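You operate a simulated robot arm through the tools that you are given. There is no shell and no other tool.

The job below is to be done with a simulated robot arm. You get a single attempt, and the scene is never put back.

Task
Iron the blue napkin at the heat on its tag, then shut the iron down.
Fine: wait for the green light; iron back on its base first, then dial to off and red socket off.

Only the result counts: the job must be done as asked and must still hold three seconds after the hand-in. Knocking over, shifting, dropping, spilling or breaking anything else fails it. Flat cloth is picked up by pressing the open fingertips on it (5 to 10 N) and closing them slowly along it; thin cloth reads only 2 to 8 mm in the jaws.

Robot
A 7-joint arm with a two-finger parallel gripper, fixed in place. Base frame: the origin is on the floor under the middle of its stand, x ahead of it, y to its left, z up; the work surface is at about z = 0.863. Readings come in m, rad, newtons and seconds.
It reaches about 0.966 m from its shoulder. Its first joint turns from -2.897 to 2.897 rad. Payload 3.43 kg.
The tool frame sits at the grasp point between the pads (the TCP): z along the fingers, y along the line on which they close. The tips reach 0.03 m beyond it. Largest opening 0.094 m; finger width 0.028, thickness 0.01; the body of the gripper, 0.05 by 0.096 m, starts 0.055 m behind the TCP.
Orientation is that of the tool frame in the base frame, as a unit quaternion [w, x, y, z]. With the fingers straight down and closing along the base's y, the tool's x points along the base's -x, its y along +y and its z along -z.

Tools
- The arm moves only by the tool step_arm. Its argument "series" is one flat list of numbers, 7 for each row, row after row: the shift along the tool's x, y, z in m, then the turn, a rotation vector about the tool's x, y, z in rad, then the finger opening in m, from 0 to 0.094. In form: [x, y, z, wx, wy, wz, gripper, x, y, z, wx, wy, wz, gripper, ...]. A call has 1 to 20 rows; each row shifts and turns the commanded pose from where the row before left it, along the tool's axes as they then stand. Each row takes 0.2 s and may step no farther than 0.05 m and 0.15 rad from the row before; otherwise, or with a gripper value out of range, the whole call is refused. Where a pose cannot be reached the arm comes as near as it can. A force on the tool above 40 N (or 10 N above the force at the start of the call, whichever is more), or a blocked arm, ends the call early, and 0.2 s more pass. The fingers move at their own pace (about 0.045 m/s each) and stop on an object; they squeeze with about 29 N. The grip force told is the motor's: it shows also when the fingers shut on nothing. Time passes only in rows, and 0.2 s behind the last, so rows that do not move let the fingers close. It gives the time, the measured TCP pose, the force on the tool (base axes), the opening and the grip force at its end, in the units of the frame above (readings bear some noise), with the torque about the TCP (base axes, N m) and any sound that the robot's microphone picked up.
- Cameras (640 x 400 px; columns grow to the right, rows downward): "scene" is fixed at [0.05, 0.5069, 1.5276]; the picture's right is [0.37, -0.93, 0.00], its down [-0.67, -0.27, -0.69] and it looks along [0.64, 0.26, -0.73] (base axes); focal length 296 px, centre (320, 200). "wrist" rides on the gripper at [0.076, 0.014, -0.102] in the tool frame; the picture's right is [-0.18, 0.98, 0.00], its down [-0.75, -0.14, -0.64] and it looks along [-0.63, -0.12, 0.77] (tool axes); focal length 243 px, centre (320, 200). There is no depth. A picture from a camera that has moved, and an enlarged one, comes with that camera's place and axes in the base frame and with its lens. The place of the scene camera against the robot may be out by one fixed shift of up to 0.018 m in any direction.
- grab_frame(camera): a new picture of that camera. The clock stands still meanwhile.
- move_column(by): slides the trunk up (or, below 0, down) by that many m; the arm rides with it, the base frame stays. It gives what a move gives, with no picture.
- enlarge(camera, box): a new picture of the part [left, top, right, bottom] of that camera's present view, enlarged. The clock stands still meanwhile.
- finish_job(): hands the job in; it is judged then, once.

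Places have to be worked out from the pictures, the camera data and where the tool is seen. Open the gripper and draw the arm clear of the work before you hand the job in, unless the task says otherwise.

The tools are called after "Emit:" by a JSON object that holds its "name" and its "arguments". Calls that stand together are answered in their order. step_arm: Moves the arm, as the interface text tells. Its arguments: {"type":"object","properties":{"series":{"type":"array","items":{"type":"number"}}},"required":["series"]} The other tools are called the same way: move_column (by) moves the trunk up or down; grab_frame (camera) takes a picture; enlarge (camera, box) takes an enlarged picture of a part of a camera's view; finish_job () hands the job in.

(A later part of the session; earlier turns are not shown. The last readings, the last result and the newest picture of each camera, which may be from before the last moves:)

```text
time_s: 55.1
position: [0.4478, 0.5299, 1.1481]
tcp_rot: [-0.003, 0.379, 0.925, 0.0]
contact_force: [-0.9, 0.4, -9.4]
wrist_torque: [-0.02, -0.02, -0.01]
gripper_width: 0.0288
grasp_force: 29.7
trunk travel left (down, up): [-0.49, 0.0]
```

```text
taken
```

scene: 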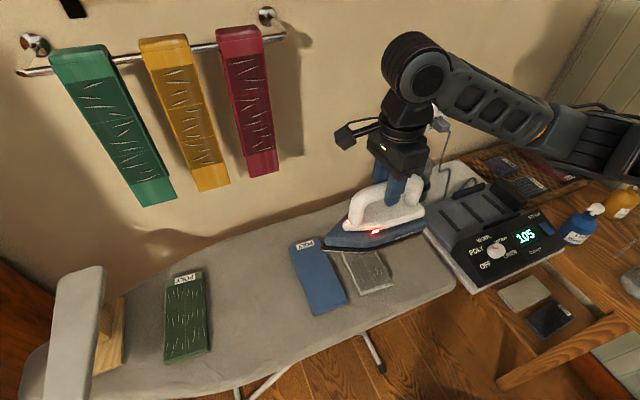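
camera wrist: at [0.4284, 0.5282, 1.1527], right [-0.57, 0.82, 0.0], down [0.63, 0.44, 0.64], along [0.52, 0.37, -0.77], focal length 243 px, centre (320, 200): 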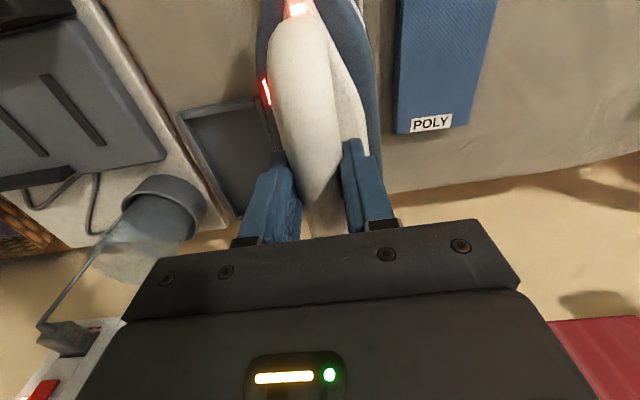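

Iron is back at the carrying orientation. Move it back along −s to above its base at the same height.

Emit:
{"name": "step_arm", "arguments": {"series": [-0.0405, 0.0037, 0, 0, 0, 0.006, 0.01, -0.0405, 0.0037, 0, 0, 0, 0, 0.01, -0.0405, 0.0037, 0, 0, 0, 0, 0.01, -0.0405, 0.0037, 0, 0, 0, 0, 0.01, -0.0405, 0.0037, 0, 0, 0, 0, 0.01, -0.0405, 0.0037, 0, 0, 0, 0, 0.01, -0.0405, 0.0037, 0, 0, 0, 0, 0.01, -0.0405, 0.0037, 0, 0, 0, 0, 0.01, -0.0405, 0.0037, 0, 0, 0, 0, 0.01, 0, 0, 0, 0, 0, 0, 0.01, 0, 0, 0, 0, 0, 0, 0.01]}}

Emit:
{"name": "grab_frame", "arguments": {"camera": "wrist"}}

Emit:
{"name": "grab_frame", "arguments": {"camera": "scene"}}

```text
time_s: 57.5
position: [0.7326, 0.2958, 1.1444]
tcp_rot: [-0.003, 0.381, 0.925, -0.001]
contact_force: [0.4, 0.4, -10.5]
wrist_torque: [0.01, 0.0, 0.0]
gripper_width: 0.0287
grasp_force: 28.7
trunk travel left (down, up): [-0.49, 0.0]
```

```text
taken
camera wrist: at [0.6893, 0.3592, 1.2478], right [0.82, 0.57, -0.01], down [0.44, -0.63, 0.64], along [0.36, -0.53, -0.77], focal length 243 px, centre (320, 200)
```

wrist: 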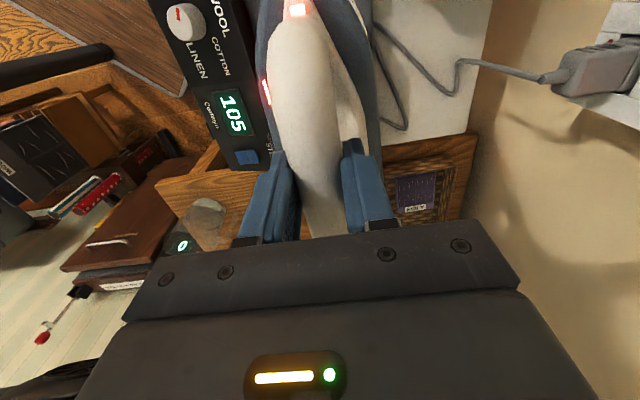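

```text
taken
```

scene: 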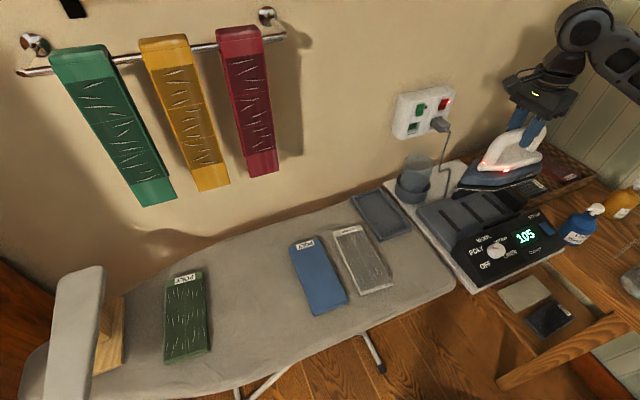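

Emit:
{"name": "enlarge", "arguments": {"camera": "wrist", "box": [220, 80, 420, 250]}}

Emit:
{"name": "enlarge", "arguments": {"camera": "wrist", "box": [200, 0, 460, 150]}}

Emit:
{"name": "enlarge", "arguments": {"camera": "scene", "box": [410, 110, 570, 240]}}

```text
2.35 times, centred on (320, 165) of wrist
camera zoom: at [0.6893, 0.3592, 1.2478], right [0.82, 0.57, -0.01], down [0.44, -0.63, 0.64], along [0.36, -0.53, -0.77], focal length 571 px, centre (320, 282)
```

zoom: 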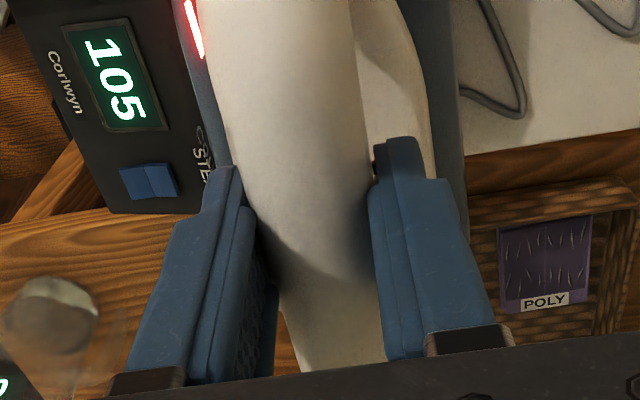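

```text
2.46 times, centred on (330, 75) of wrist
camera zoom: at [0.6893, 0.3592, 1.2478], right [0.82, 0.57, -0.01], down [0.44, -0.63, 0.64], along [0.36, -0.53, -0.77], focal length 597 px, centre (295, 508)
```

zoom: 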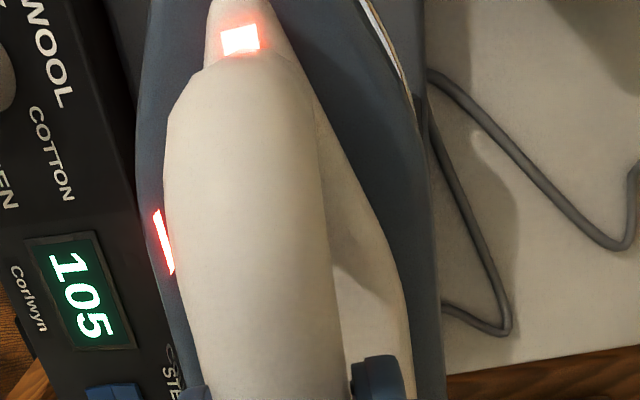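

```text
3.08 times, centred on (490, 175) of scene
camera zoom: at [0.05, 0.5069, 1.5276], right [0.37, -0.93, 0.0], down [-0.67, -0.27, -0.69], along [0.64, 0.26, -0.73], focal length 912 px, centre (-203, 277)
```

zoom: 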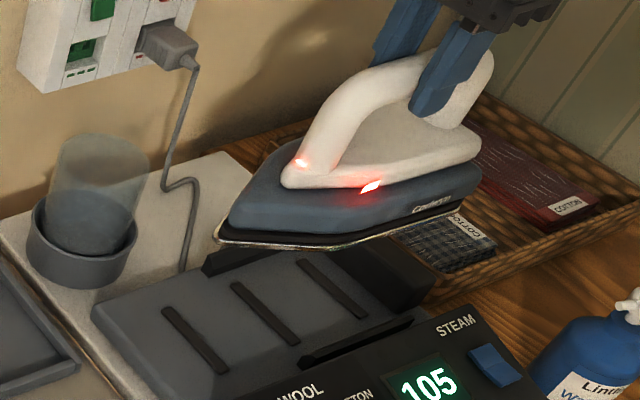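

The iron sits in the fingers as it was when picked up. I'll take extra readings to average out noise before aligning to the recorded grasp position (n≈0.7246, s≈−0.307).

Emit:
{"name": "step_arm", "arguments": {"series": [0, 0, 0, 0, 0, 0, 0.01]}}

Emit:
{"name": "step_arm", "arguments": {"series": [0, 0, 0, 0, 0, 0, 0.01]}}

Emit:
{"name": "step_arm", "arguments": {"series": [0, 0, 0, 0, 0, 0, 0.01]}}

```text
time_s: 57.9
position: [0.7319, 0.2957, 1.1451]
tcp_rot: [-0.003, 0.382, 0.924, -0.001]
contact_force: [-0.3, 0.2, -9.8]
wrist_torque: [-0.01, 0.02, 0.03]
gripper_width: 0.0285
grasp_force: 29.2
trunk travel left (down, up): [-0.49, 0.0]
```

```text
time_s: 58.3
position: [0.7319, 0.2955, 1.1445]
tcp_rot: [-0.003, 0.381, 0.925, -0.001]
contact_force: [0.1, 0.9, -9.7]
wrist_torque: [0.01, 0.05, -0.01]
gripper_width: 0.0287
grasp_force: 28.5
trunk travel left (down, up): [-0.49, 0.0]
```

```text
time_s: 58.7
position: [0.7326, 0.2959, 1.144]
tcp_rot: [-0.003, 0.381, 0.925, -0.001]
contact_force: [0.1, 1.0, -10.6]
wrist_torque: [0.0, 0.0, 0.01]
gripper_width: 0.0284
grasp_force: 29.1
trunk travel left (down, up): [-0.49, 0.0]
```

Averaged: n=0.7268, s=−0.3087. Correct by −2.2 mm in y, +1.5 mm in x plus a small tilt trim, and descend to ~2 cm above the base.

Emit:
{"name": "step_arm", "arguments": {"series": [0.0015, -0.0022, 0, -0.003, -0.005, 0, 0.01, 0, 0, 0.03, 0, 0, 0, 0.01, 0, 0, 0.03, 0, 0, 0, 0.01, 0, 0, 0.03, 0, 0, 0, 0.01, 0, 0, 0.018, 0, 0, 0, 0.01, 0, 0, 0, 0, 0, 0, 0.01]}}

Emit:
{"name": "step_arm", "arguments": {"series": [0, 0, 0, 0, 0, 0, 0.01]}}

Emit:
{"name": "grab_frame", "arguments": {"camera": "wrist"}}

Emit:
{"name": "enlarge", "arguments": {"camera": "scene", "box": [410, 130, 570, 250]}}

```text
time_s: 60.1
position: [0.7267, 0.2936, 1.0362]
tcp_rot: [0.0, 0.382, 0.924, -0.001]
contact_force: [0.6, 0.6, -9.8]
wrist_torque: [-0.02, 0.04, 0.03]
gripper_width: 0.029
grasp_force: 28.3
trunk travel left (down, up): [-0.49, 0.0]
```

```text
time_s: 60.5
position: [0.7275, 0.2935, 1.037]
tcp_rot: [0.0, 0.381, 0.925, -0.001]
contact_force: [0.7, 0.5, -10.1]
wrist_torque: [-0.01, 0.05, 0.0]
gripper_width: 0.0288
grasp_force: 29.0
trunk travel left (down, up): [-0.49, 0.0]
```

```text
taken
camera wrist: at [0.683, 0.3588, 1.14], right [0.82, 0.57, 0.0], down [0.44, -0.63, 0.64], along [0.36, -0.53, -0.77], focal length 243 px, centre (320, 200)
```

wrist: 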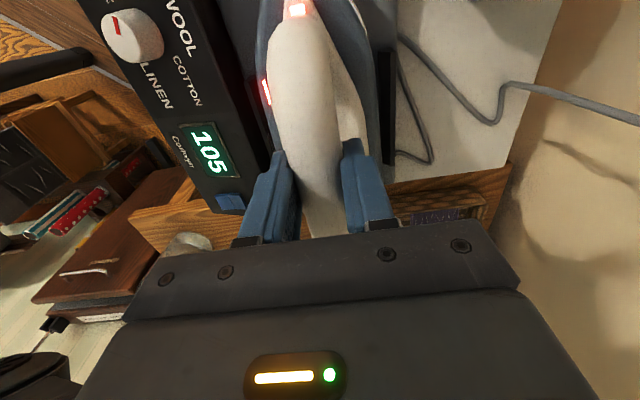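

```text
3.33 times, centred on (490, 190) of scene
camera zoom: at [0.05, 0.5069, 1.5276], right [0.37, -0.93, 0.0], down [-0.67, -0.27, -0.69], along [0.64, 0.26, -0.73], focal length 988 px, centre (-247, 233)
```

zoom: 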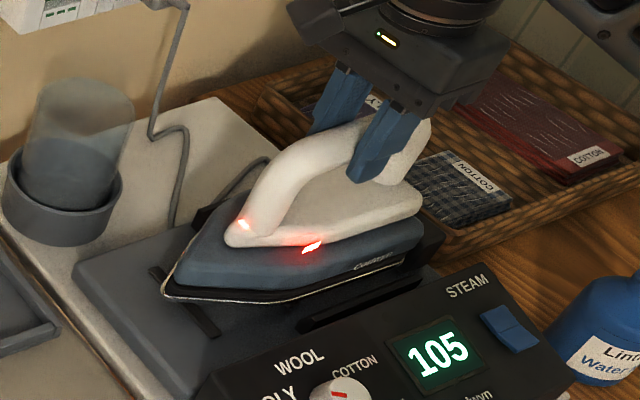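

At (0.7271, 0.2936): n=0.7217, so 2.5 mm short. Correct and lower to just above the base.

Emit:
{"name": "step_arm", "arguments": {"series": [-0.0005, 0.0026, 0, 0, 0, 0, 0.01, 0, 0, 0.007, 0, 0, 0, 0.01, 0, 0, 0.006, 0, 0, 0, 0.01, 0, 0, 0, 0, 0, 0, 0.01]}}

Emit:
{"name": "step_arm", "arguments": {"series": [0, 0, 0, 0, 0, 0, 0.01]}}

Emit:
{"name": "enlarge", "arguments": {"camera": "wrist", "box": [200, 0, 460, 200]}}

```text
time_s: 61.5
position: [0.7307, 0.2981, 1.0249]
tcp_rot: [0.0, 0.382, 0.924, 0.0]
contact_force: [0.5, -0.1, -10.0]
wrist_torque: [-0.02, 0.0, -0.01]
gripper_width: 0.0287
grasp_force: 28.6
trunk travel left (down, up): [-0.49, 0.0]
```

```text
time_s: 61.9
position: [0.7286, 0.2971, 1.0244]
tcp_rot: [0.0, 0.382, 0.924, -0.001]
contact_force: [0.5, 0.2, -10.3]
wrist_torque: [-0.03, 0.04, -0.05]
gripper_width: 0.0288
grasp_force: 29.2
trunk travel left (down, up): [-0.49, 0.0]
```

```text
2.00 times, centred on (330, 100) of wrist
camera zoom: at [0.6856, 0.3616, 1.128], right [0.82, 0.57, 0.0], down [0.44, -0.63, 0.64], along [0.36, -0.53, -0.77], focal length 485 px, centre (300, 400)
```

zoom: 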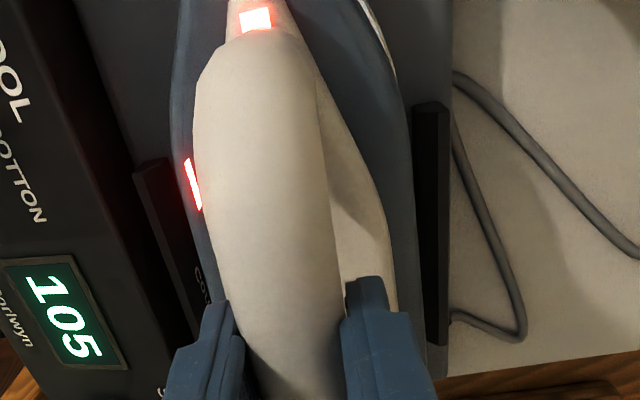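

Rails' inner edges measure n≈0.674 and 0.780, mid ≈0.727; the iron is at 0.726, so it is centred. Lower gently onto the base.

Emit:
{"name": "step_arm", "arguments": {"series": [0, 0, 0.004, 0, 0, 0, 0.01, 0, 0, 0.003, 0, 0, 0, 0.01, 0, 0, 0.002, 0, 0, 0, 0.01, 0, 0, 0, 0, 0, 0, 0.01]}}

```text
time_s: 62.9
position: [0.7294, 0.2977, 1.0173]
tcp_rot: [0.0, 0.382, 0.924, -0.001]
contact_force: [1.4, -1.2, -2.5]
wrist_torque: [0.21, 0.6, 0.08]
gripper_width: 0.0287
grasp_force: 29.1
trunk travel left (down, up): [-0.49, 0.0]
```

Contact began at the nose-left side, 3 mm above the original height. Let me look before pressing on.

Emit:
{"name": "enlarge", "arguments": {"camera": "scene", "box": [430, 160, 550, 240]}}

Emit:
{"name": "enlarge", "arguments": {"camera": "wrist", "box": [200, 0, 460, 100]}}

```text
5.00 times, centred on (490, 200) of scene
camera zoom: at [0.05, 0.5069, 1.5276], right [0.37, -0.93, 0.0], down [-0.67, -0.27, -0.69], along [0.64, 0.26, -0.73], focal length 1482 px, centre (-530, 200)
```

zoom: 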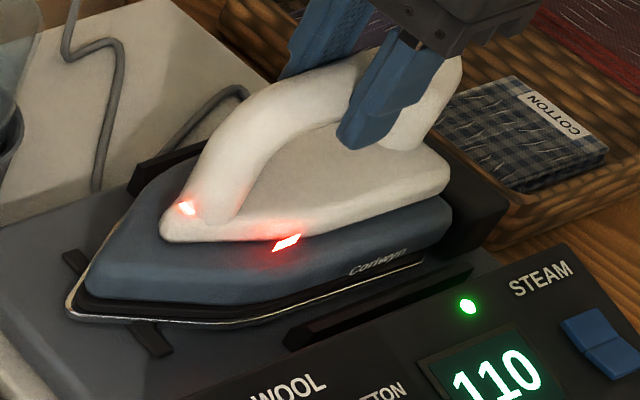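

```text
2.46 times, centred on (330, 50) of wrist
camera zoom: at [0.6852, 0.3612, 1.1203], right [0.82, 0.57, 0.0], down [0.44, -0.63, 0.64], along [0.36, -0.53, -0.77], focal length 597 px, centre (295, 569)
```

zoom: 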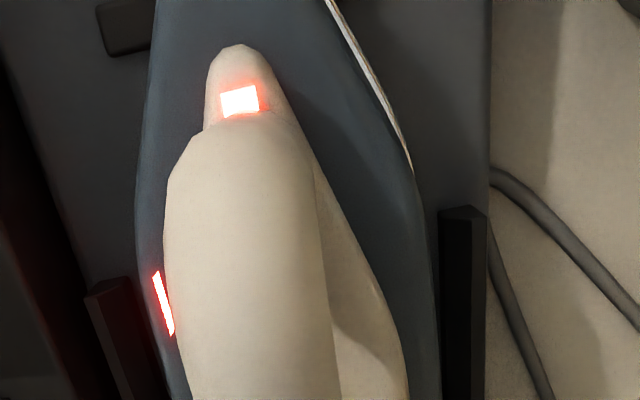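

The base senses the iron again (green lamp, 110) and it matches its original place within a few mm. Settle it 2 mm more, then open the fingers.

Emit:
{"name": "step_arm", "arguments": {"series": [0, 0, 0.0015, 0, 0, 0, 0.01, 0, 0, 0.001, 0, 0, 0, 0.01, 0, 0, 0, 0, 0, 0, 0.01]}}

```text
time_s: 63.7
position: [0.7324, 0.2977, 1.0161]
tcp_rot: [0.002, 0.383, 0.924, 0.002]
contact_force: [11.4, 6.4, 29.0]
wrist_torque: [0.38, 0.14, -0.11]
gripper_width: 0.0286
grasp_force: 28.7
trunk travel left (down, up): [-0.49, 0.0]
```

Seated firmly. Ease up slightly and open the fingers slowly.

Emit:
{"name": "step_arm", "arguments": {"series": [0, 0, -0.002, 0, 0, 0, 0.01, 0, 0, 0, 0, 0, 0, 0.02, 0, 0, 0, 0, 0, 0, 0.035, 0, 0, 0, 0, 0, 0, 0.05, 0, 0, 0, 0, 0, 0, 0.06, 0, 0, 0, 0, 0, 0, 0.07, 0, 0, 0, 0, 0, 0, 0.07]}}

Emit:
{"name": "enlarge", "arguments": {"camera": "scene", "box": [430, 160, 550, 240]}}

Emit:
{"name": "grab_frame", "arguments": {"camera": "wrist"}}

```text
time_s: 65.3
position: [0.7296, 0.2973, 1.0152]
tcp_rot: [0.0, 0.382, 0.924, -0.001]
contact_force: [0.1, 0.2, 0.3]
wrist_torque: [0.02, -0.01, 0.03]
gripper_width: 0.0703
grasp_force: 0.0
trunk travel left (down, up): [-0.49, 0.0]
```

```text
5.00 times, centred on (490, 200) of scene
camera zoom: at [0.05, 0.5069, 1.5276], right [0.37, -0.93, 0.0], down [-0.67, -0.27, -0.69], along [0.64, 0.26, -0.73], focal length 1482 px, centre (-530, 200)
```

zoom: 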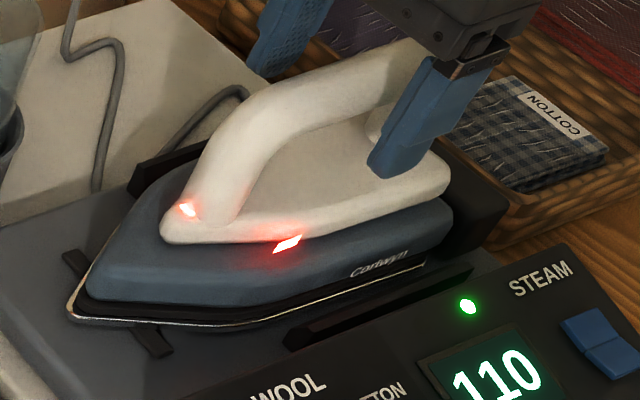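

```text
taken
camera wrist: at [0.6854, 0.3612, 1.1189], right [0.82, 0.57, 0.0], down [0.44, -0.63, 0.64], along [0.36, -0.53, -0.77], focal length 243 px, centre (320, 200)
```

wrist: 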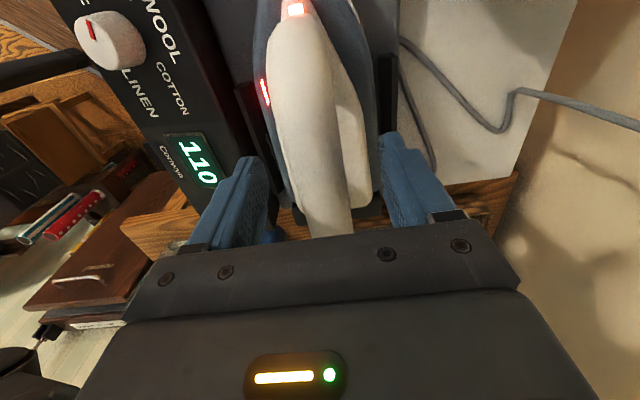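

Iron is on its base. Retreat straight up, then go over to the knob, tilting to the panel normal again and yawing slightly so there's range to turn counter-clockwise.

Emit:
{"name": "step_arm", "arguments": {"series": [0, 0, -0.02, 0, 0, 0, 0.07, 0, 0, -0.04, 0, 0, 0, 0.08, 0, 0, -0.04, 0, 0, 0, 0.08, 0, 0, -0.035, 0, 0, 0, 0.08, 0.016, -0.0327, 0, 0, 0, 0, 0.08, 0.016, -0.0327, 0, 0, 0, 0, 0.08, 0.016, -0.0327, 0, 0, 0, 0, 0.08, 0.016, -0.0327, 0, 0, 0, 0, 0.08, 0.016, -0.0327, 0, 0, 0, 0, 0.08, 0, 0, 0, -0.131, 0, 0, 0.08, 0, 0, 0, -0.131, 0, 0, 0.08, 0, 0, 0, 0, 0, 0.12, 0.07, 0, 0, 0, 0, 0, 0.12, 0.06, 0, 0, 0, 0, 0, 0, 0.06]}}

Emit:
{"name": "grab_frame", "arguments": {"camera": "wrist"}}

Emit:
{"name": "grab_frame", "arguments": {"camera": "scene"}}

```text
time_s: 68.3
position: [0.5577, 0.2387, 1.151]
tcp_rot: [0.035, 0.486, 0.865, 0.124]
contact_force: [0.2, 0.1, -0.4]
wrist_torque: [0.01, 0.01, 0.03]
gripper_width: 0.0601
grasp_force: 0.1
trunk travel left (down, up): [-0.49, 0.0]
```

```text
taken
camera wrist: at [0.5113, 0.2913, 1.259], right [0.91, 0.33, 0.23], down [0.16, -0.83, 0.54], along [0.37, -0.45, -0.81], focal length 243 px, centre (320, 200)
```

wrist: 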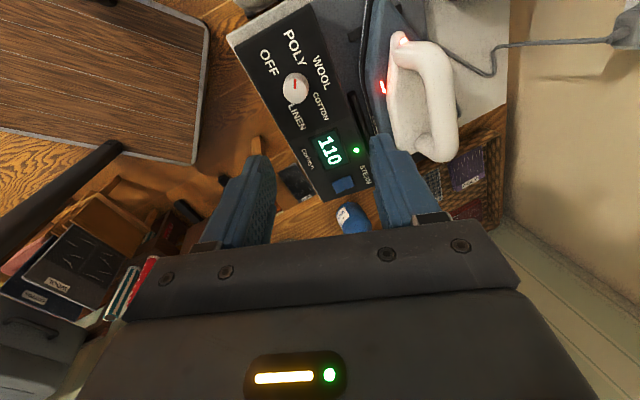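

```text
taken
```

scene: 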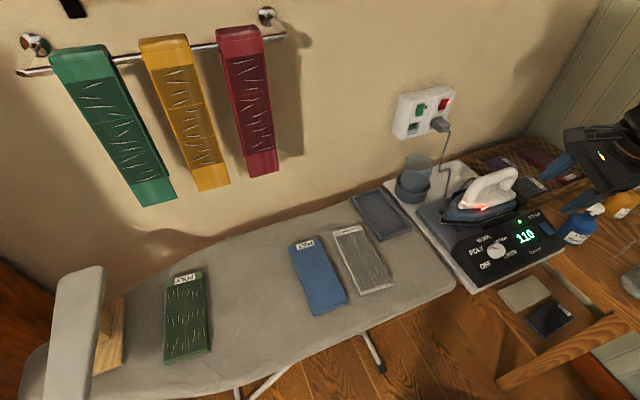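

The panel still shows 110 at POLY. Move along the knob axis to a hover ~8 cm above the grip height.

Emit:
{"name": "step_arm", "arguments": {"series": [-0.0011, -0.0068, 0.026, 0, 0, 0, 0.06, -0.0011, -0.0068, 0.026, 0, 0, 0, 0.06, -0.0011, -0.0068, 0.026, 0, 0, 0, 0.06, -0.0012, -0.0068, 0.026, 0, 0, 0, 0.06, -0.0012, -0.0068, 0.026, 0, 0, 0, 0.06, 0, 0, 0, 0, 0, 0, 0.06]}}

Emit:
{"name": "enlarge", "arguments": {"camera": "wrist", "box": [240, 60, 400, 160]}}

```text
time_s: 69.7
position: [0.5559, 0.2389, 1.0161]
tcp_rot: [0.035, 0.486, 0.864, 0.126]
contact_force: [0.2, 0.2, -0.5]
wrist_torque: [-0.03, -0.03, 0.0]
gripper_width: 0.0598
grasp_force: 0.1
trunk travel left (down, up): [-0.49, 0.0]
```

```text
4.00 times, centred on (320, 110) of wrist
camera zoom: at [0.5084, 0.2923, 1.1239], right [0.91, 0.33, 0.24], down [0.16, -0.83, 0.54], along [0.37, -0.45, -0.81], focal length 970 px, centre (320, 560)
```

zoom: 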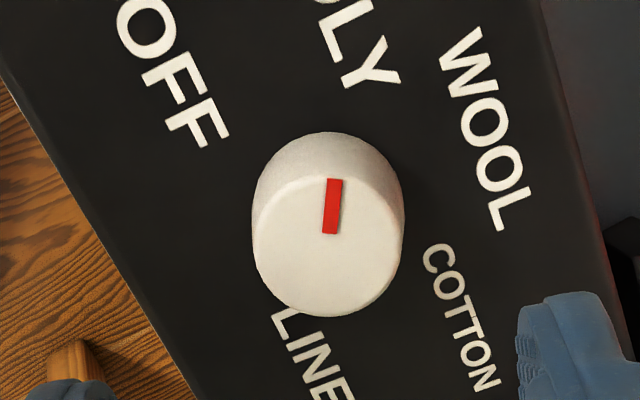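

Knob offset just +1.4 mm in y. Correct and descend to grip height.

Emit:
{"name": "step_arm", "arguments": {"series": [0, 0.0013, 0.02, 0, 0, 0, 0.06, 0, 0, 0.02, 0, 0, 0, 0.06, 0, 0, 0.015, 0, 0, 0, 0.06, 0, 0, 0.009, 0, 0, 0, 0.055, 0, 0, 0.007, 0, 0, 0, 0.05, 0, 0, 0.0055, 0, 0, 0, 0.045, 0, 0, 0, 0, 0, 0, 0.04]}}

Emit:
{"name": "enlarge", "arguments": {"camera": "wrist", "box": [220, 80, 420, 230]}}

```text
time_s: 71.3
position: [0.5718, 0.2548, 0.943]
tcp_rot: [0.035, 0.485, 0.864, 0.126]
contact_force: [0.5, -0.2, 0.2]
wrist_torque: [-0.03, 0.01, 0.0]
gripper_width: 0.0402
grasp_force: 0.1
trunk travel left (down, up): [-0.49, 0.0]
```

```text
2.67 times, centred on (320, 155) of wrist
camera zoom: at [0.5237, 0.3076, 1.0508], right [0.91, 0.33, 0.24], down [0.16, -0.83, 0.54], along [0.37, -0.45, -0.81], focal length 647 px, centre (320, 320)
```

zoom: 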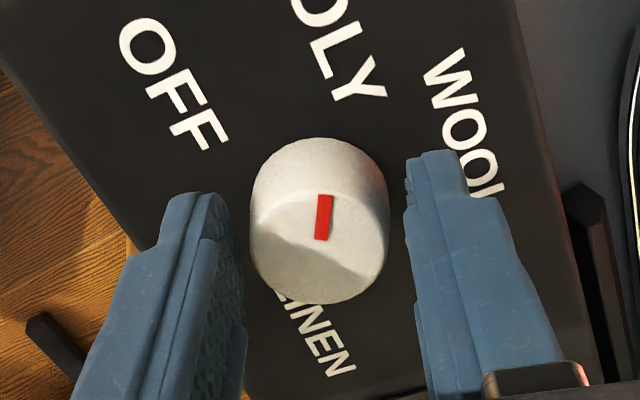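

Well centred. Close on the knob, then turn counter-clockwise gently toward OFF.

Emit:
{"name": "step_arm", "arguments": {"series": [0, 0, 0, 0, 0, 0, 0.034, 0, 0, 0, 0, 0, 0, 0.028, 0, 0, 0, 0, 0, 0, 0.02, 0, 0, 0, 0, 0, 0, 0.02]}}

Emit:
{"name": "step_arm", "arguments": {"series": [0, 0, 0, 0, 0, -0.06, 0.02, 0, 0, 0, 0, 0, -0.06, 0.02, 0, 0, 0, 0, 0, -0.06, 0.02, 0, 0, 0, 0, 0, -0.06, 0.02, 0, 0, 0, 0, 0, -0.06, 0.02, 0, 0, 0, 0, 0, -0.06, 0.02, 0, 0, 0, 0, 0, -0.06, 0.02, 0, 0, 0, 0, 0, -0.06, 0.02]}}

Emit:
{"name": "enlarge", "arguments": {"camera": "wrist", "box": [220, 80, 420, 230]}}

```text
time_s: 72.3
position: [0.5713, 0.2559, 0.9425]
tcp_rot: [0.035, 0.485, 0.865, 0.125]
contact_force: [-9.1, -6.4, -4.8]
wrist_torque: [-0.4, 0.31, -0.05]
gripper_width: 0.0319
grasp_force: 45.1
trunk travel left (down, up): [-0.49, 0.0]
```

```text
time_s: 73.9
position: [0.5698, 0.2539, 0.9426]
tcp_rot: [0.059, 0.295, 0.947, 0.112]
contact_force: [-7.1, -7.1, 1.0]
wrist_torque: [-0.44, 0.11, -0.06]
gripper_width: 0.0317
grasp_force: 44.9
trunk travel left (down, up): [-0.49, 0.0]
stopped in row 8: the force on the tool passed its limit at 40 N (the readings are from after the stop); the commanded pose is now the measured one
```

```text
2.67 times, centred on (320, 155) of wrist
camera zoom: at [0.4963, 0.2903, 1.0423], right [0.69, 0.68, 0.25], down [0.43, -0.66, 0.62], along [0.59, -0.32, -0.74], focal length 647 px, centre (320, 320)
```

zoom: 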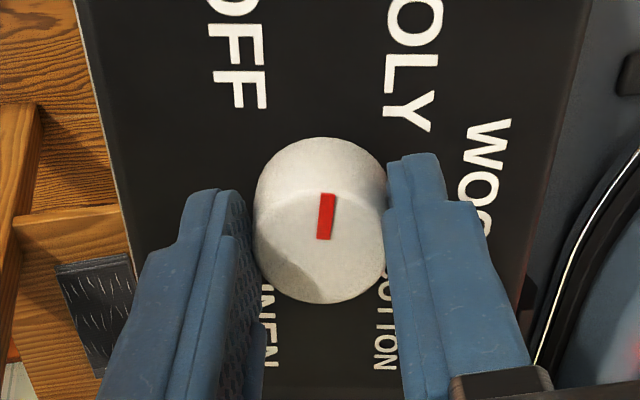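

Turned ~23° so far; lateral load stopped it. Relax by releasing and re-gripping, then continue.

Emit:
{"name": "step_arm", "arguments": {"series": [0, 0, 0, 0, 0, 0, 0.04, 0, 0, 0, 0, 0, 0, 0.04, 0, 0, 0, 0, 0, 0, 0.04]}}

Emit:
{"name": "enlarge", "arguments": {"camera": "wrist", "box": [220, 80, 420, 230]}}

```text
time_s: 74.7
position: [0.5707, 0.2535, 0.9422]
tcp_rot: [0.059, 0.295, 0.947, 0.113]
contact_force: [-0.8, 0.0, -0.7]
wrist_torque: [-0.02, 0.0, 0.01]
gripper_width: 0.0399
grasp_force: 0.0
trunk travel left (down, up): [-0.49, 0.0]
```

```text
2.67 times, centred on (320, 155) of wrist
camera zoom: at [0.4967, 0.2905, 1.0422], right [0.69, 0.68, 0.25], down [0.43, -0.66, 0.62], along [0.59, -0.32, -0.74], focal length 647 px, centre (320, 320)
```

zoom: 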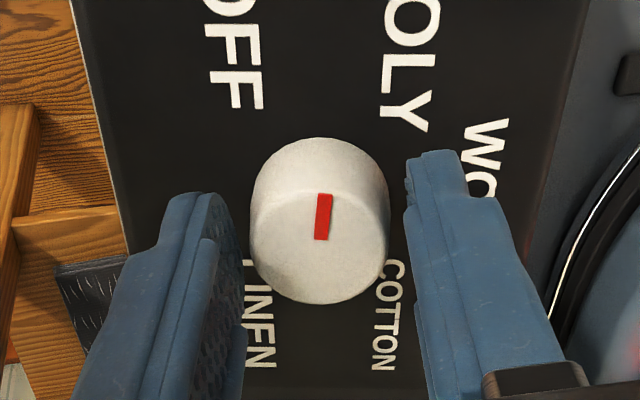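

Emit:
{"name": "step_arm", "arguments": {"series": [0, -0.001, 0, 0, 0, 0, 0.04, 0, 0, 0, 0, 0, 0, 0.034, 0, 0, 0, 0, 0, 0, 0.028, 0, 0, 0, 0, 0, 0, 0.02, 0, 0, 0, 0, 0, 0, 0.02]}}

Emit:
{"name": "step_arm", "arguments": {"series": [0, 0, 0, 0, 0, -0.05, 0.02, 0, 0, 0, 0, 0, -0.05, 0.02, 0, 0, 0, 0, 0, -0.05, 0.02, 0, 0, 0, 0, 0, -0.05, 0.02, 0, 0, 0, 0, 0, -0.05, 0.02, 0, 0, 0, 0, 0, -0.05, 0.02, 0, 0, 0, 0, 0, -0.05, 0.02]}}

Emit:
{"name": "enlarge", "arguments": {"camera": "wrist", "box": [220, 80, 420, 230]}}

```text
time_s: 75.9
position: [0.5685, 0.2535, 0.9427]
tcp_rot: [0.059, 0.294, 0.947, 0.114]
contact_force: [3.2, 3.8, 1.3]
wrist_torque: [0.21, -0.09, 0.07]
gripper_width: 0.0318
grasp_force: 44.9
trunk travel left (down, up): [-0.49, 0.0]
```

```text
time_s: 77.5
position: [0.5685, 0.2532, 0.9416]
tcp_rot: [0.078, 0.125, 0.984, 0.099]
contact_force: [-19.7, -16.8, -5.4]
wrist_torque: [-0.73, -0.14, -0.28]
gripper_width: 0.0315
grasp_force: 44.8
trunk travel left (down, up): [-0.49, 0.0]
```

```text
2.67 times, centred on (320, 155) of wrist
camera zoom: at [0.4808, 0.2679, 1.0353], right [0.4, 0.89, 0.23], down [0.58, -0.44, 0.69], along [0.71, -0.14, -0.69], focal length 647 px, centre (320, 320)
```

zoom: 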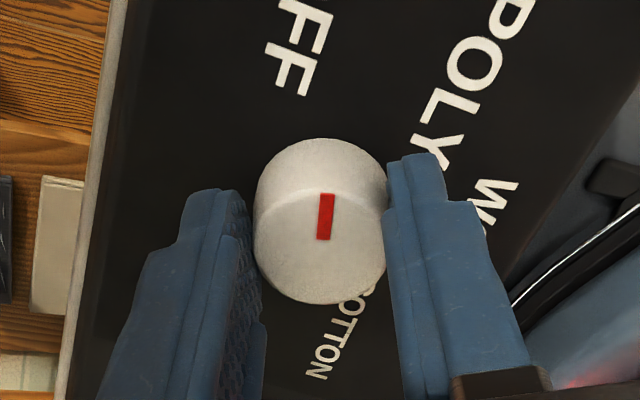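

Roughly 17° remains to OFF. Release to relax, re-grip, and finish the turn.

Emit:
{"name": "step_arm", "arguments": {"series": [0, 0, 0, 0, 0, 0, 0.04, 0, 0, 0, 0, 0, 0, 0.04, 0, 0, 0, 0, 0, 0, 0.04]}}

Emit:
{"name": "enlarge", "arguments": {"camera": "wrist", "box": [220, 80, 420, 230]}}

```text
time_s: 78.3
position: [0.5692, 0.2541, 0.9424]
tcp_rot: [0.078, 0.126, 0.984, 0.101]
contact_force: [-0.2, 0.7, 0.3]
wrist_torque: [-0.03, 0.01, -0.01]
gripper_width: 0.0402
grasp_force: 0.0
trunk travel left (down, up): [-0.49, 0.0]
```

```text
2.67 times, centred on (320, 155) of wrist
camera zoom: at [0.4819, 0.2688, 1.0358], right [0.4, 0.88, 0.24], down [0.57, -0.45, 0.69], along [0.71, -0.14, -0.69], focal length 647 px, centre (320, 320)
```

zoom: 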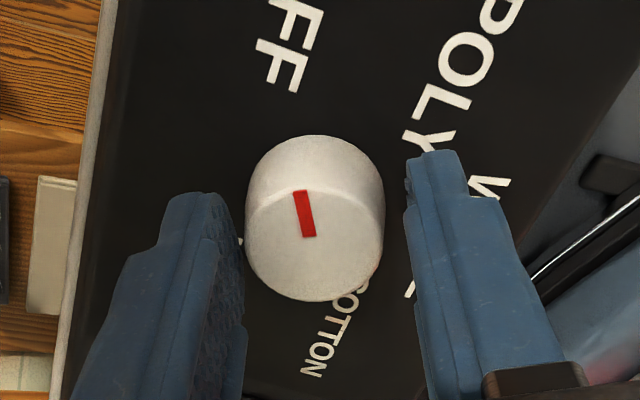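

On release the dial snapped into its OFF detent. Back off along the knob's axis and verify with the scene camera.

Emit:
{"name": "step_arm", "arguments": {"series": [0, 0, 0, 0, 0, 0, 0.05, 0, 0, -0.01, 0, 0, 0, 0.055, 0, 0, -0.02, 0, 0, 0, 0.06, 0, 0, -0.03, 0, 0, 0, 0.06, 0, 0, -0.04, 0, 0, 0, 0.06, 0, 0, -0.04, 0, 0, 0, 0.06, 0, 0, -0.04, 0, 0, 0, 0.06, 0, 0, 0, 0, 0, 0, 0.06]}}

Emit:
{"name": "enlarge", "arguments": {"camera": "scene", "box": [440, 160, 580, 290]}}

Emit:
{"name": "grab_frame", "arguments": {"camera": "wrist"}}

```text
time_s: 80.1
position: [0.5498, 0.2354, 1.1119]
tcp_rot: [0.077, 0.125, 0.984, 0.099]
contact_force: [0.1, -0.5, 0.1]
wrist_torque: [0.01, -0.01, -0.02]
gripper_width: 0.06
grasp_force: 0.1
out of reach, approached as far as the arm can: row 7
trunk travel left (down, up): [-0.49, 0.0]
```

```text
3.08 times, centred on (510, 225) of scene
camera zoom: at [0.05, 0.5069, 1.5276], right [0.37, -0.93, 0.0], down [-0.67, -0.27, -0.69], along [0.64, 0.26, -0.73], focal length 912 px, centre (-265, 123)
```

zoom: 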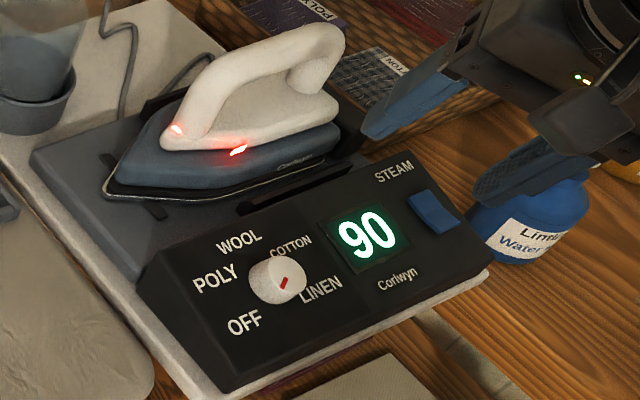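

```text
taken
camera wrist: at [0.4634, 0.2505, 1.2061], right [0.4, 0.88, 0.24], down [0.57, -0.45, 0.69], along [0.71, -0.14, -0.69], focal length 243 px, centre (320, 200)
```

wrist: 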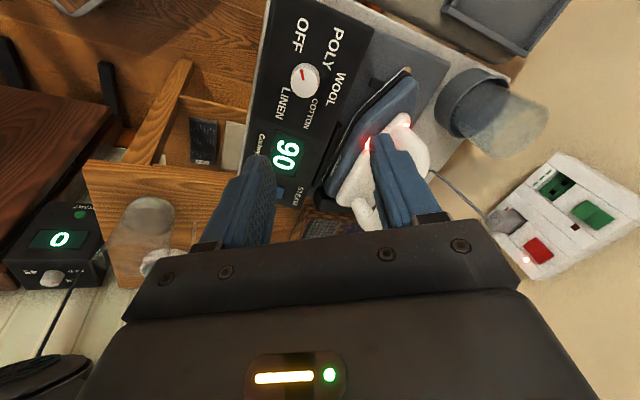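

The dial is at OFF and the temperature is falling (90). Next is the red socket: its switch is near (0.92, 0.466, 1.08) on the wall, and by comparison with the off green switch, OFF means the top half pressed in. First yaw the tool so it can pitch up toward the wall.

Emit:
{"name": "step_arm", "arguments": {"series": [0, 0, 0, 0, 0, -0.15, 0.06, 0, 0, 0, 0, 0, -0.15, 0.05, 0, 0, 0, 0, 0, -0.15, 0.04, 0, 0, 0, 0, 0, -0.15, 0.03, 0, 0, 0, 0, 0, -0.15, 0.02, 0, 0, 0, 0, 0, -0.15, 0.01, 0, 0, 0, 0, 0, -0.15, 0.0, 0, 0, 0, 0, 0, 0, 0.0]}}

Emit:
{"name": "enlarge", "arguments": {"camera": "scene", "box": [600, 0, 640, 400]}}

```text
time_s: 81.9
position: [0.5509, 0.2355, 1.111]
tcp_rot: [0.118, -0.385, 0.914, 0.048]
contact_force: [-0.8, -0.9, 0.3]
wrist_torque: [-0.02, 0.0, 0.02]
gripper_width: 0.0001
grasp_force: 29.1
trunk travel left (down, up): [-0.49, 0.0]
```

```text
1.00 times, centred on (620, 200) of scene (not enlarged: the box is as wide or as high as the picture)
camera zoom: at [0.05, 0.5069, 1.5276], right [0.37, -0.93, 0.0], down [-0.67, -0.27, -0.69], along [0.64, 0.26, -0.73], focal length 296 px, centre (20, 200)
```

zoom: 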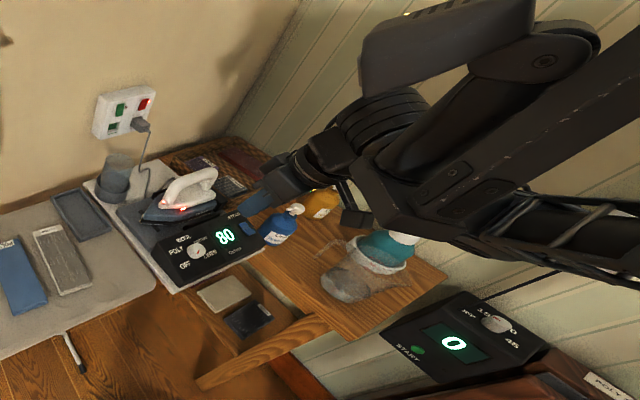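

Now move toward the wall at height while pitching the tool up to ~30° below horizontal, passing well above the iron.

Emit:
{"name": "step_arm", "arguments": {"series": [-0.0364, -0.014, -0.0124, 0, -0.13, 0, 0, -0.0377, -0.014, -0.0076, 0, -0.13, 0, 0, -0.0383, -0.014, -0.0026, 0, -0.13, 0, 0, -0.0383, -0.014, 0.0024, 0, -0.13, 0, 0, -0.0377, -0.014, 0.0073, 0, -0.13, 0, 0, -0.0364, -0.014, 0.0121, 0, -0.13, 0, 0, -0.0346, -0.014, 0.0168, 0, 0, 0, 0, 0, 0, 0, 0, 0, 0, 0]}}

Emit:
{"name": "grab_frame", "arguments": {"camera": "wrist"}}

Emit:
{"name": "grab_frame", "arguments": {"camera": "scene"}}

```text
time_s: 83.7
position: [0.7771, 0.3286, 1.2622]
tcp_rot: [0.457, -0.337, 0.801, 0.191]
contact_force: [0.0, -0.1, -0.4]
wrist_torque: [-0.02, 0.04, 0.0]
gripper_width: 0.0
grasp_force: 28.9
trunk travel left (down, up): [-0.49, 0.0]
```

```text
taken
camera wrist: at [0.6786, 0.2481, 1.2488], right [-0.64, 0.76, 0.16], down [-0.02, -0.22, 0.98], along [0.77, 0.62, 0.15], focal length 243 px, centre (320, 200)
```

wrist: 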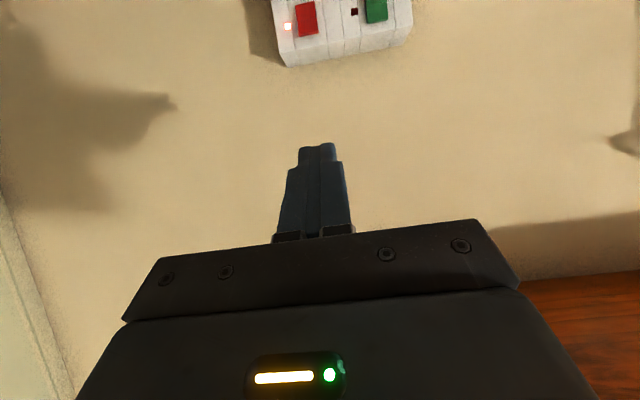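

```text
taken
```

scene: 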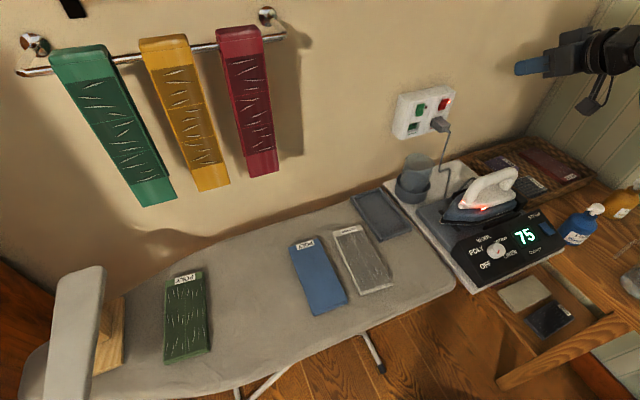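

Both wrist views agree on the switch centre: (0.924, 0.468, 1.076), i.e. n=0.984, s=−0.322. Zoom in (image is upside-down here) to study the rockers.

Emit:
{"name": "enlarge", "arguments": {"camera": "wrist", "box": [250, 0, 430, 80]}}

Emit:
{"name": "enlarge", "arguments": {"camera": "scene", "box": [405, 85, 465, 125]}}

```text
3.56 times, centred on (340, 40) of wrist
camera zoom: at [0.6786, 0.2481, 1.2488], right [-0.64, 0.76, 0.16], down [-0.02, -0.22, 0.98], along [0.77, 0.62, 0.15], focal length 863 px, centre (249, 769)
```

zoom: 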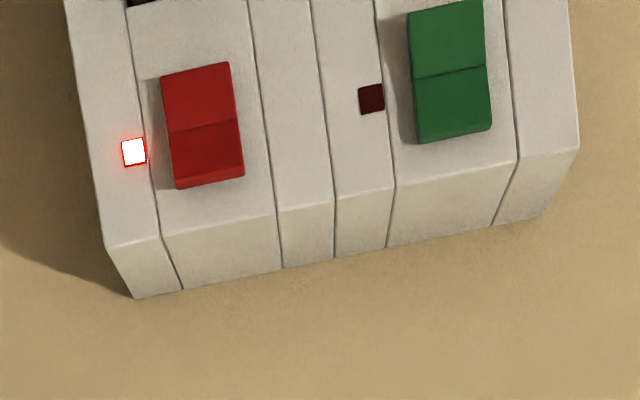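

```text
10.00 times, centred on (435, 105) of scene
camera zoom: at [0.05, 0.5069, 1.5276], right [0.37, -0.93, 0.0], down [-0.67, -0.27, -0.69], along [0.64, 0.26, -0.73], focal length 2963 px, centre (-830, 1150)
```

zoom: 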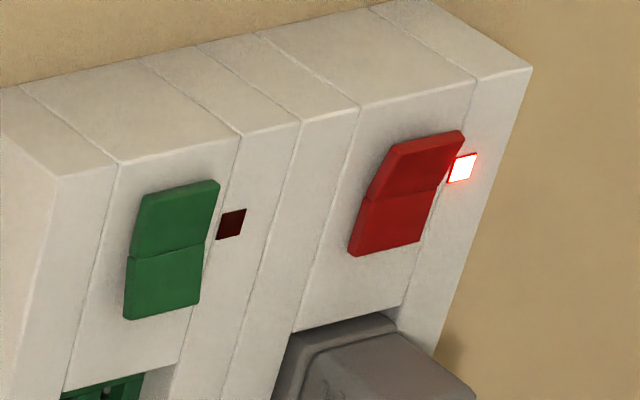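

The rocker is about 26×40 mm, its top half protruding (on). I'll approach so the fingertips' upper edge stops ~3 cm in front of the rocker's upper part (z≈1.089).

Emit:
{"name": "step_arm", "arguments": {"series": [0.016, -0.0009, 0.0397, 0, 0, 0, 0, 0.016, -0.0009, 0.0397, 0, 0, 0, 0, 0.016, -0.0009, 0.0397, 0, 0, 0, 0, 0.016, -0.0009, 0.0397, 0, 0, 0, 0, 0.016, -0.0009, 0.0397, 0, 0, 0, 0, 0, 0, 0, 0, 0, 0, 0]}}

Emit:
{"name": "grab_frame", "arguments": {"camera": "wrist"}}

Emit:
{"name": "enlarge", "arguments": {"camera": "scene", "box": [390, 70, 510, 150]}}

```text
time_s: 85.1
position: [0.8734, 0.4172, 1.0871]
tcp_rot: [0.457, -0.337, 0.801, 0.191]
contact_force: [0.1, 0.2, 0.1]
wrist_torque: [-0.03, -0.04, 0.01]
gripper_width: 0.0002
grasp_force: 29.3
trunk travel left (down, up): [-0.49, 0.0]
```

```text
taken
camera wrist: at [0.7742, 0.336, 1.0747], right [-0.64, 0.76, 0.16], down [-0.02, -0.22, 0.98], along [0.77, 0.62, 0.15], focal length 243 px, centre (320, 200)
```

wrist: 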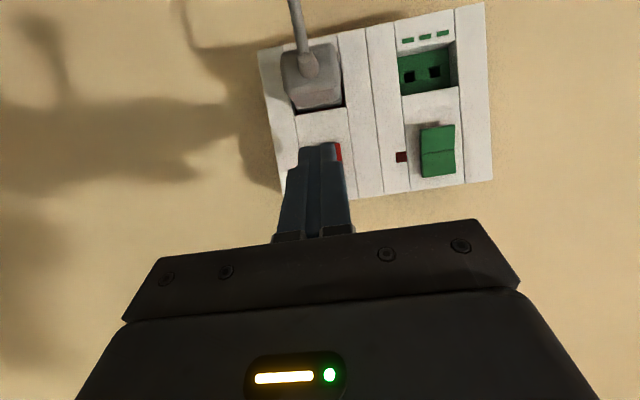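

```text
5.00 times, centred on (450, 110) of scene
camera zoom: at [0.05, 0.5069, 1.5276], right [0.37, -0.93, 0.0], down [-0.67, -0.27, -0.69], along [0.64, 0.26, -0.73], focal length 1482 px, centre (-330, 650)
```

zoom: 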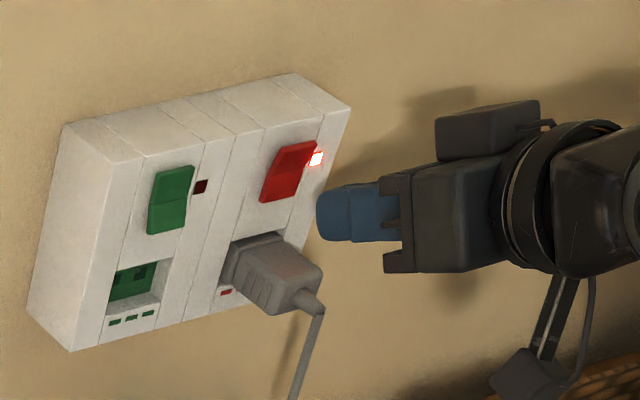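

At pre-press, s matches within 1 mm; I'll raise 6 mm so the contact edge lands on the upper half, and advance toward the wall.

Emit:
{"name": "step_arm", "arguments": {"series": [-0.0052, 0.001, -0.0031, 0, 0, 0, 0, -0.0051, 0, 0.0086, 0, 0, 0, 0, -0.0051, 0, 0.0086, 0, 0, 0, 0, 0, 0, 0, 0, 0, 0, 0]}}

Emit:
{"name": "enlarge", "arguments": {"camera": "scene", "box": [400, 80, 480, 140]}}

Emit:
{"name": "enlarge", "arguments": {"camera": "wrist", "box": [240, 60, 440, 200]}}

```text
time_s: 86.1
position: [0.8881, 0.4308, 1.0951]
tcp_rot: [0.457, -0.337, 0.801, 0.191]
contact_force: [-0.6, 0.0, 0.2]
wrist_torque: [0.02, -0.01, 0.0]
gripper_width: 0.0
grasp_force: 29.2
trunk travel left (down, up): [-0.49, 0.0]
```

```text
6.67 times, centred on (440, 110) of scene
camera zoom: at [0.05, 0.5069, 1.5276], right [0.37, -0.93, 0.0], down [-0.67, -0.27, -0.69], along [0.64, 0.26, -0.73], focal length 1976 px, centre (-480, 800)
```

zoom: 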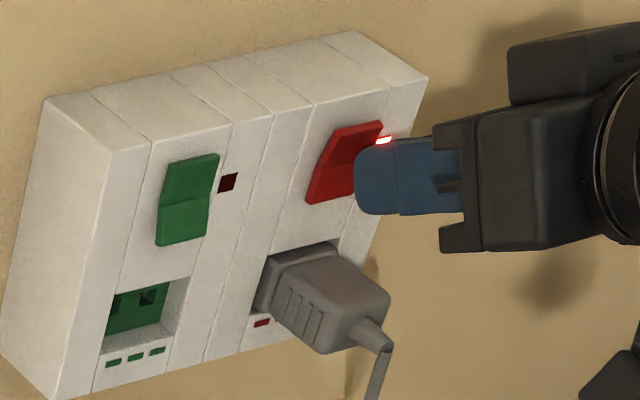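

```text
2.86 times, centred on (340, 130) of wrist
camera zoom: at [0.7879, 0.3511, 1.0827], right [-0.64, 0.76, 0.16], down [-0.02, -0.22, 0.98], along [0.77, 0.62, 0.15], focal length 693 px, centre (263, 400)
```

zoom: 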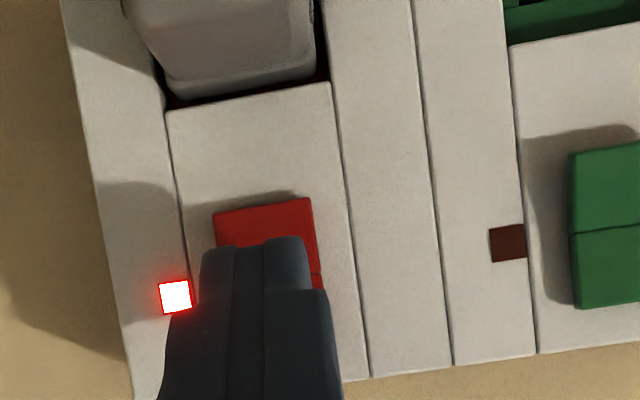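

Alignment looks right: the fingertips are over the upper half of the red rocker. Nudge +1.5 mm sideways and press in small steps.

Emit:
{"name": "step_arm", "arguments": {"series": [-0.0026, 0.0015, 0.0043, 0, 0, 0, 0, -0.0026, 0, 0.0043, 0, 0, 0, 0, 0, 0, 0, 0, 0, 0, 0]}}

Emit:
{"name": "step_arm", "arguments": {"series": [-0.0026, 0, 0.0043, 0, 0, 0, 0, 0, 0, 0, 0, 0, 0, 0]}}

Emit:
{"name": "enlarge", "arguments": {"camera": "scene", "box": [400, 80, 480, 140]}}

```text
time_s: 86.9
position: [0.8908, 0.4385, 1.0959]
tcp_rot: [0.456, -0.337, 0.801, 0.191]
contact_force: [-20.1, -20.7, 1.1]
wrist_torque: [-0.07, 0.01, -0.06]
gripper_width: 0.0
grasp_force: 28.9
trunk travel left (down, up): [-0.49, 0.0]
```

```text
time_s: 87.2
position: [0.8915, 0.4408, 1.0952]
tcp_rot: [0.456, -0.337, 0.802, 0.191]
contact_force: [-22.3, -20.6, 7.0]
wrist_torque: [-0.12, -0.3, 0.04]
gripper_width: 0.0
grasp_force: 28.8
trunk travel left (down, up): [-0.49, 0.0]
stopped in row 1: the force on the tool passed its limit at 49 N (the readings are from after the stop); the commanded pose is now the measured one
```

```text
6.67 times, centred on (440, 110) of scene
camera zoom: at [0.05, 0.5069, 1.5276], right [0.37, -0.93, 0.0], down [-0.67, -0.27, -0.69], along [0.64, 0.26, -0.73], focal length 1976 px, centre (-480, 800)
```

zoom: 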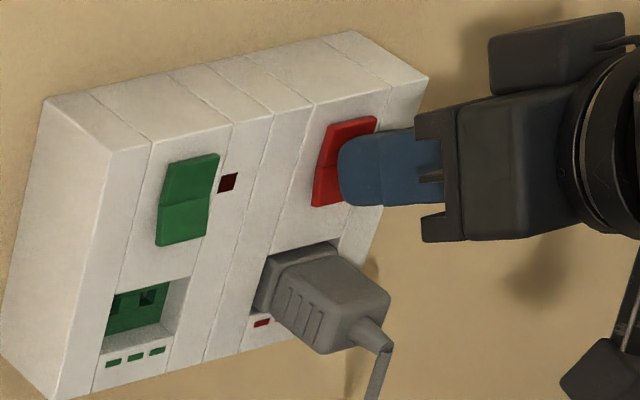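

The rocker appears to have tipped (top in, bottom out like the green one). Back away from the wall and check the lamp.

Emit:
{"name": "step_arm", "arguments": {"series": [0.0051, 0, -0.0086, 0, 0, 0, 0, 0.0153, 0, -0.0258, 0, 0, 0, 0, 0.0204, 0, -0.0344, 0, 0, 0, 0, 0, 0, 0, 0, 0, 0, 0]}}

Emit:
{"name": "enlarge", "arguments": {"camera": "scene", "box": [400, 80, 480, 140]}}

Emit:
{"name": "grab_frame", "arguments": {"camera": "wrist"}}

Emit:
{"name": "grab_frame", "arguments": {"camera": "scene"}}

```text
time_s: 88.2
position: [0.8365, 0.3814, 1.0953]
tcp_rot: [0.455, -0.337, 0.802, 0.19]
contact_force: [0.0, 1.0, 1.0]
wrist_torque: [0.0, 0.0, 0.01]
gripper_width: 0.0001
grasp_force: 28.7
trunk travel left (down, up): [-0.49, 0.0]
```

```text
6.67 times, centred on (440, 110) of scene
camera zoom: at [0.05, 0.5069, 1.5276], right [0.37, -0.93, 0.0], down [-0.67, -0.27, -0.69], along [0.64, 0.26, -0.73], focal length 1976 px, centre (-480, 800)
```

zoom: 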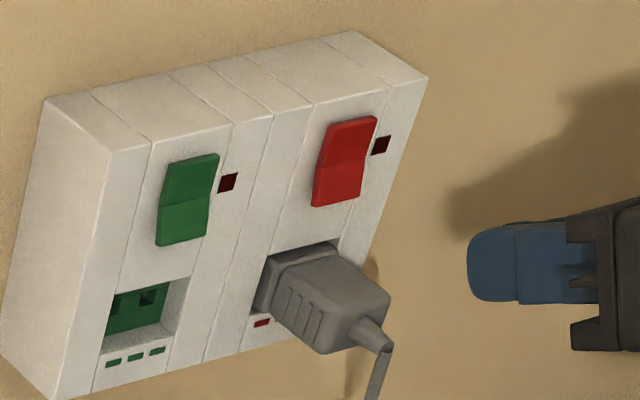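

```text
taken
camera wrist: at [0.7374, 0.3018, 1.0824], right [-0.64, 0.76, 0.16], down [-0.02, -0.21, 0.98], along [0.77, 0.62, 0.15], focal length 243 px, centre (320, 200)
```

wrist: 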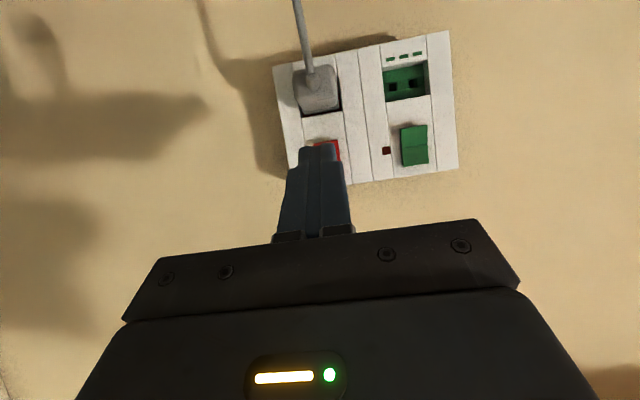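

```text
taken
```

scene: 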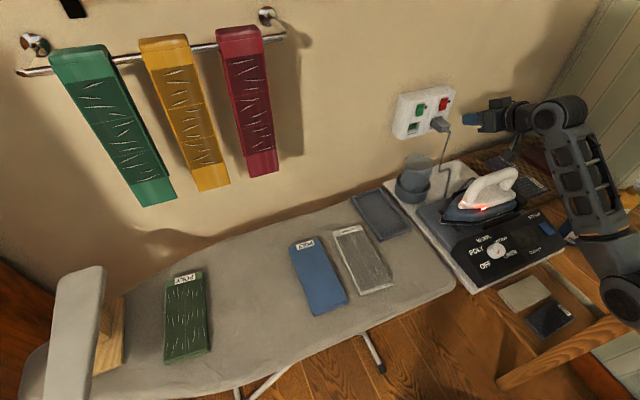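

The red socket lamp is dark, the rocker is off and the display has gone blank. Now rise straight up (the wrist camera is above the iron handle), and open the gripper.

Emit:
{"name": "step_arm", "arguments": {"series": [-0.0344, 0, -0.0204, 0, 0, 0, 0.01, -0.0344, 0, -0.0204, 0, 0, 0, 0.03, -0.0344, 0, -0.0204, 0, 0, 0, 0.05, -0.0344, 0, -0.0204, 0, 0, 0, 0.07, 0, 0, 0, 0, 0, 0, 0.09, 0, 0, 0, 0, 0, 0, 0.09]}}

Emit:
{"name": "grab_frame", "arguments": {"camera": "scene"}}

Emit:
{"name": "enlarge", "arguments": {"camera": "scene", "box": [600, 0, 640, 400]}}

```text
time_s: 89.6
position: [0.8354, 0.3832, 1.2571]
tcp_rot: [0.455, -0.337, 0.802, 0.19]
contact_force: [-0.7, -0.2, -0.4]
wrist_torque: [0.01, 0.02, 0.04]
gripper_width: 0.0899
grasp_force: 0.1
trunk travel left (down, up): [-0.49, 0.0]
```

```text
taken
```

scene: 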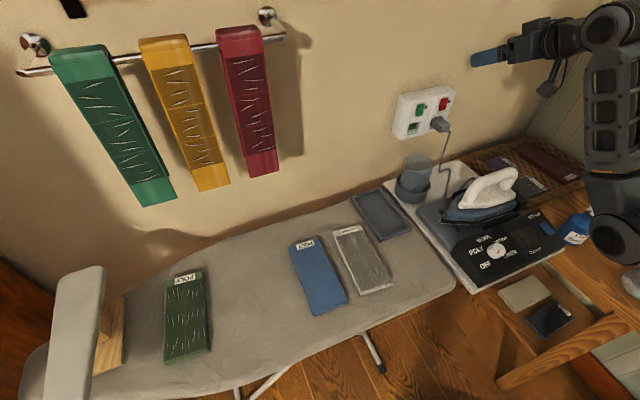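

```text
1.00 times, centred on (620, 200) of scene (not enlarged: the box is as wide or as high as the picture)
camera zoom: at [0.05, 0.5069, 1.5276], right [0.37, -0.93, 0.0], down [-0.67, -0.27, -0.69], along [0.64, 0.26, -0.73], focal length 296 px, centre (20, 200)
```

zoom: 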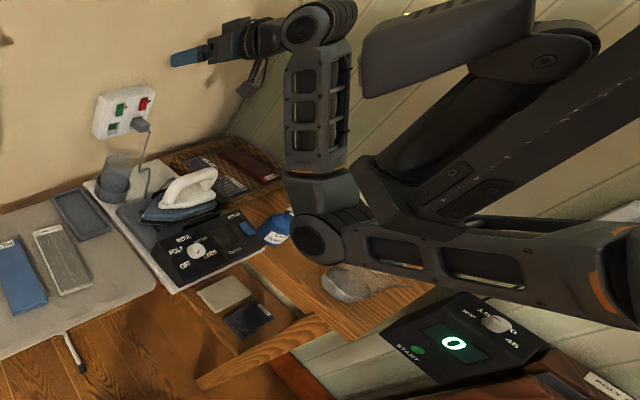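

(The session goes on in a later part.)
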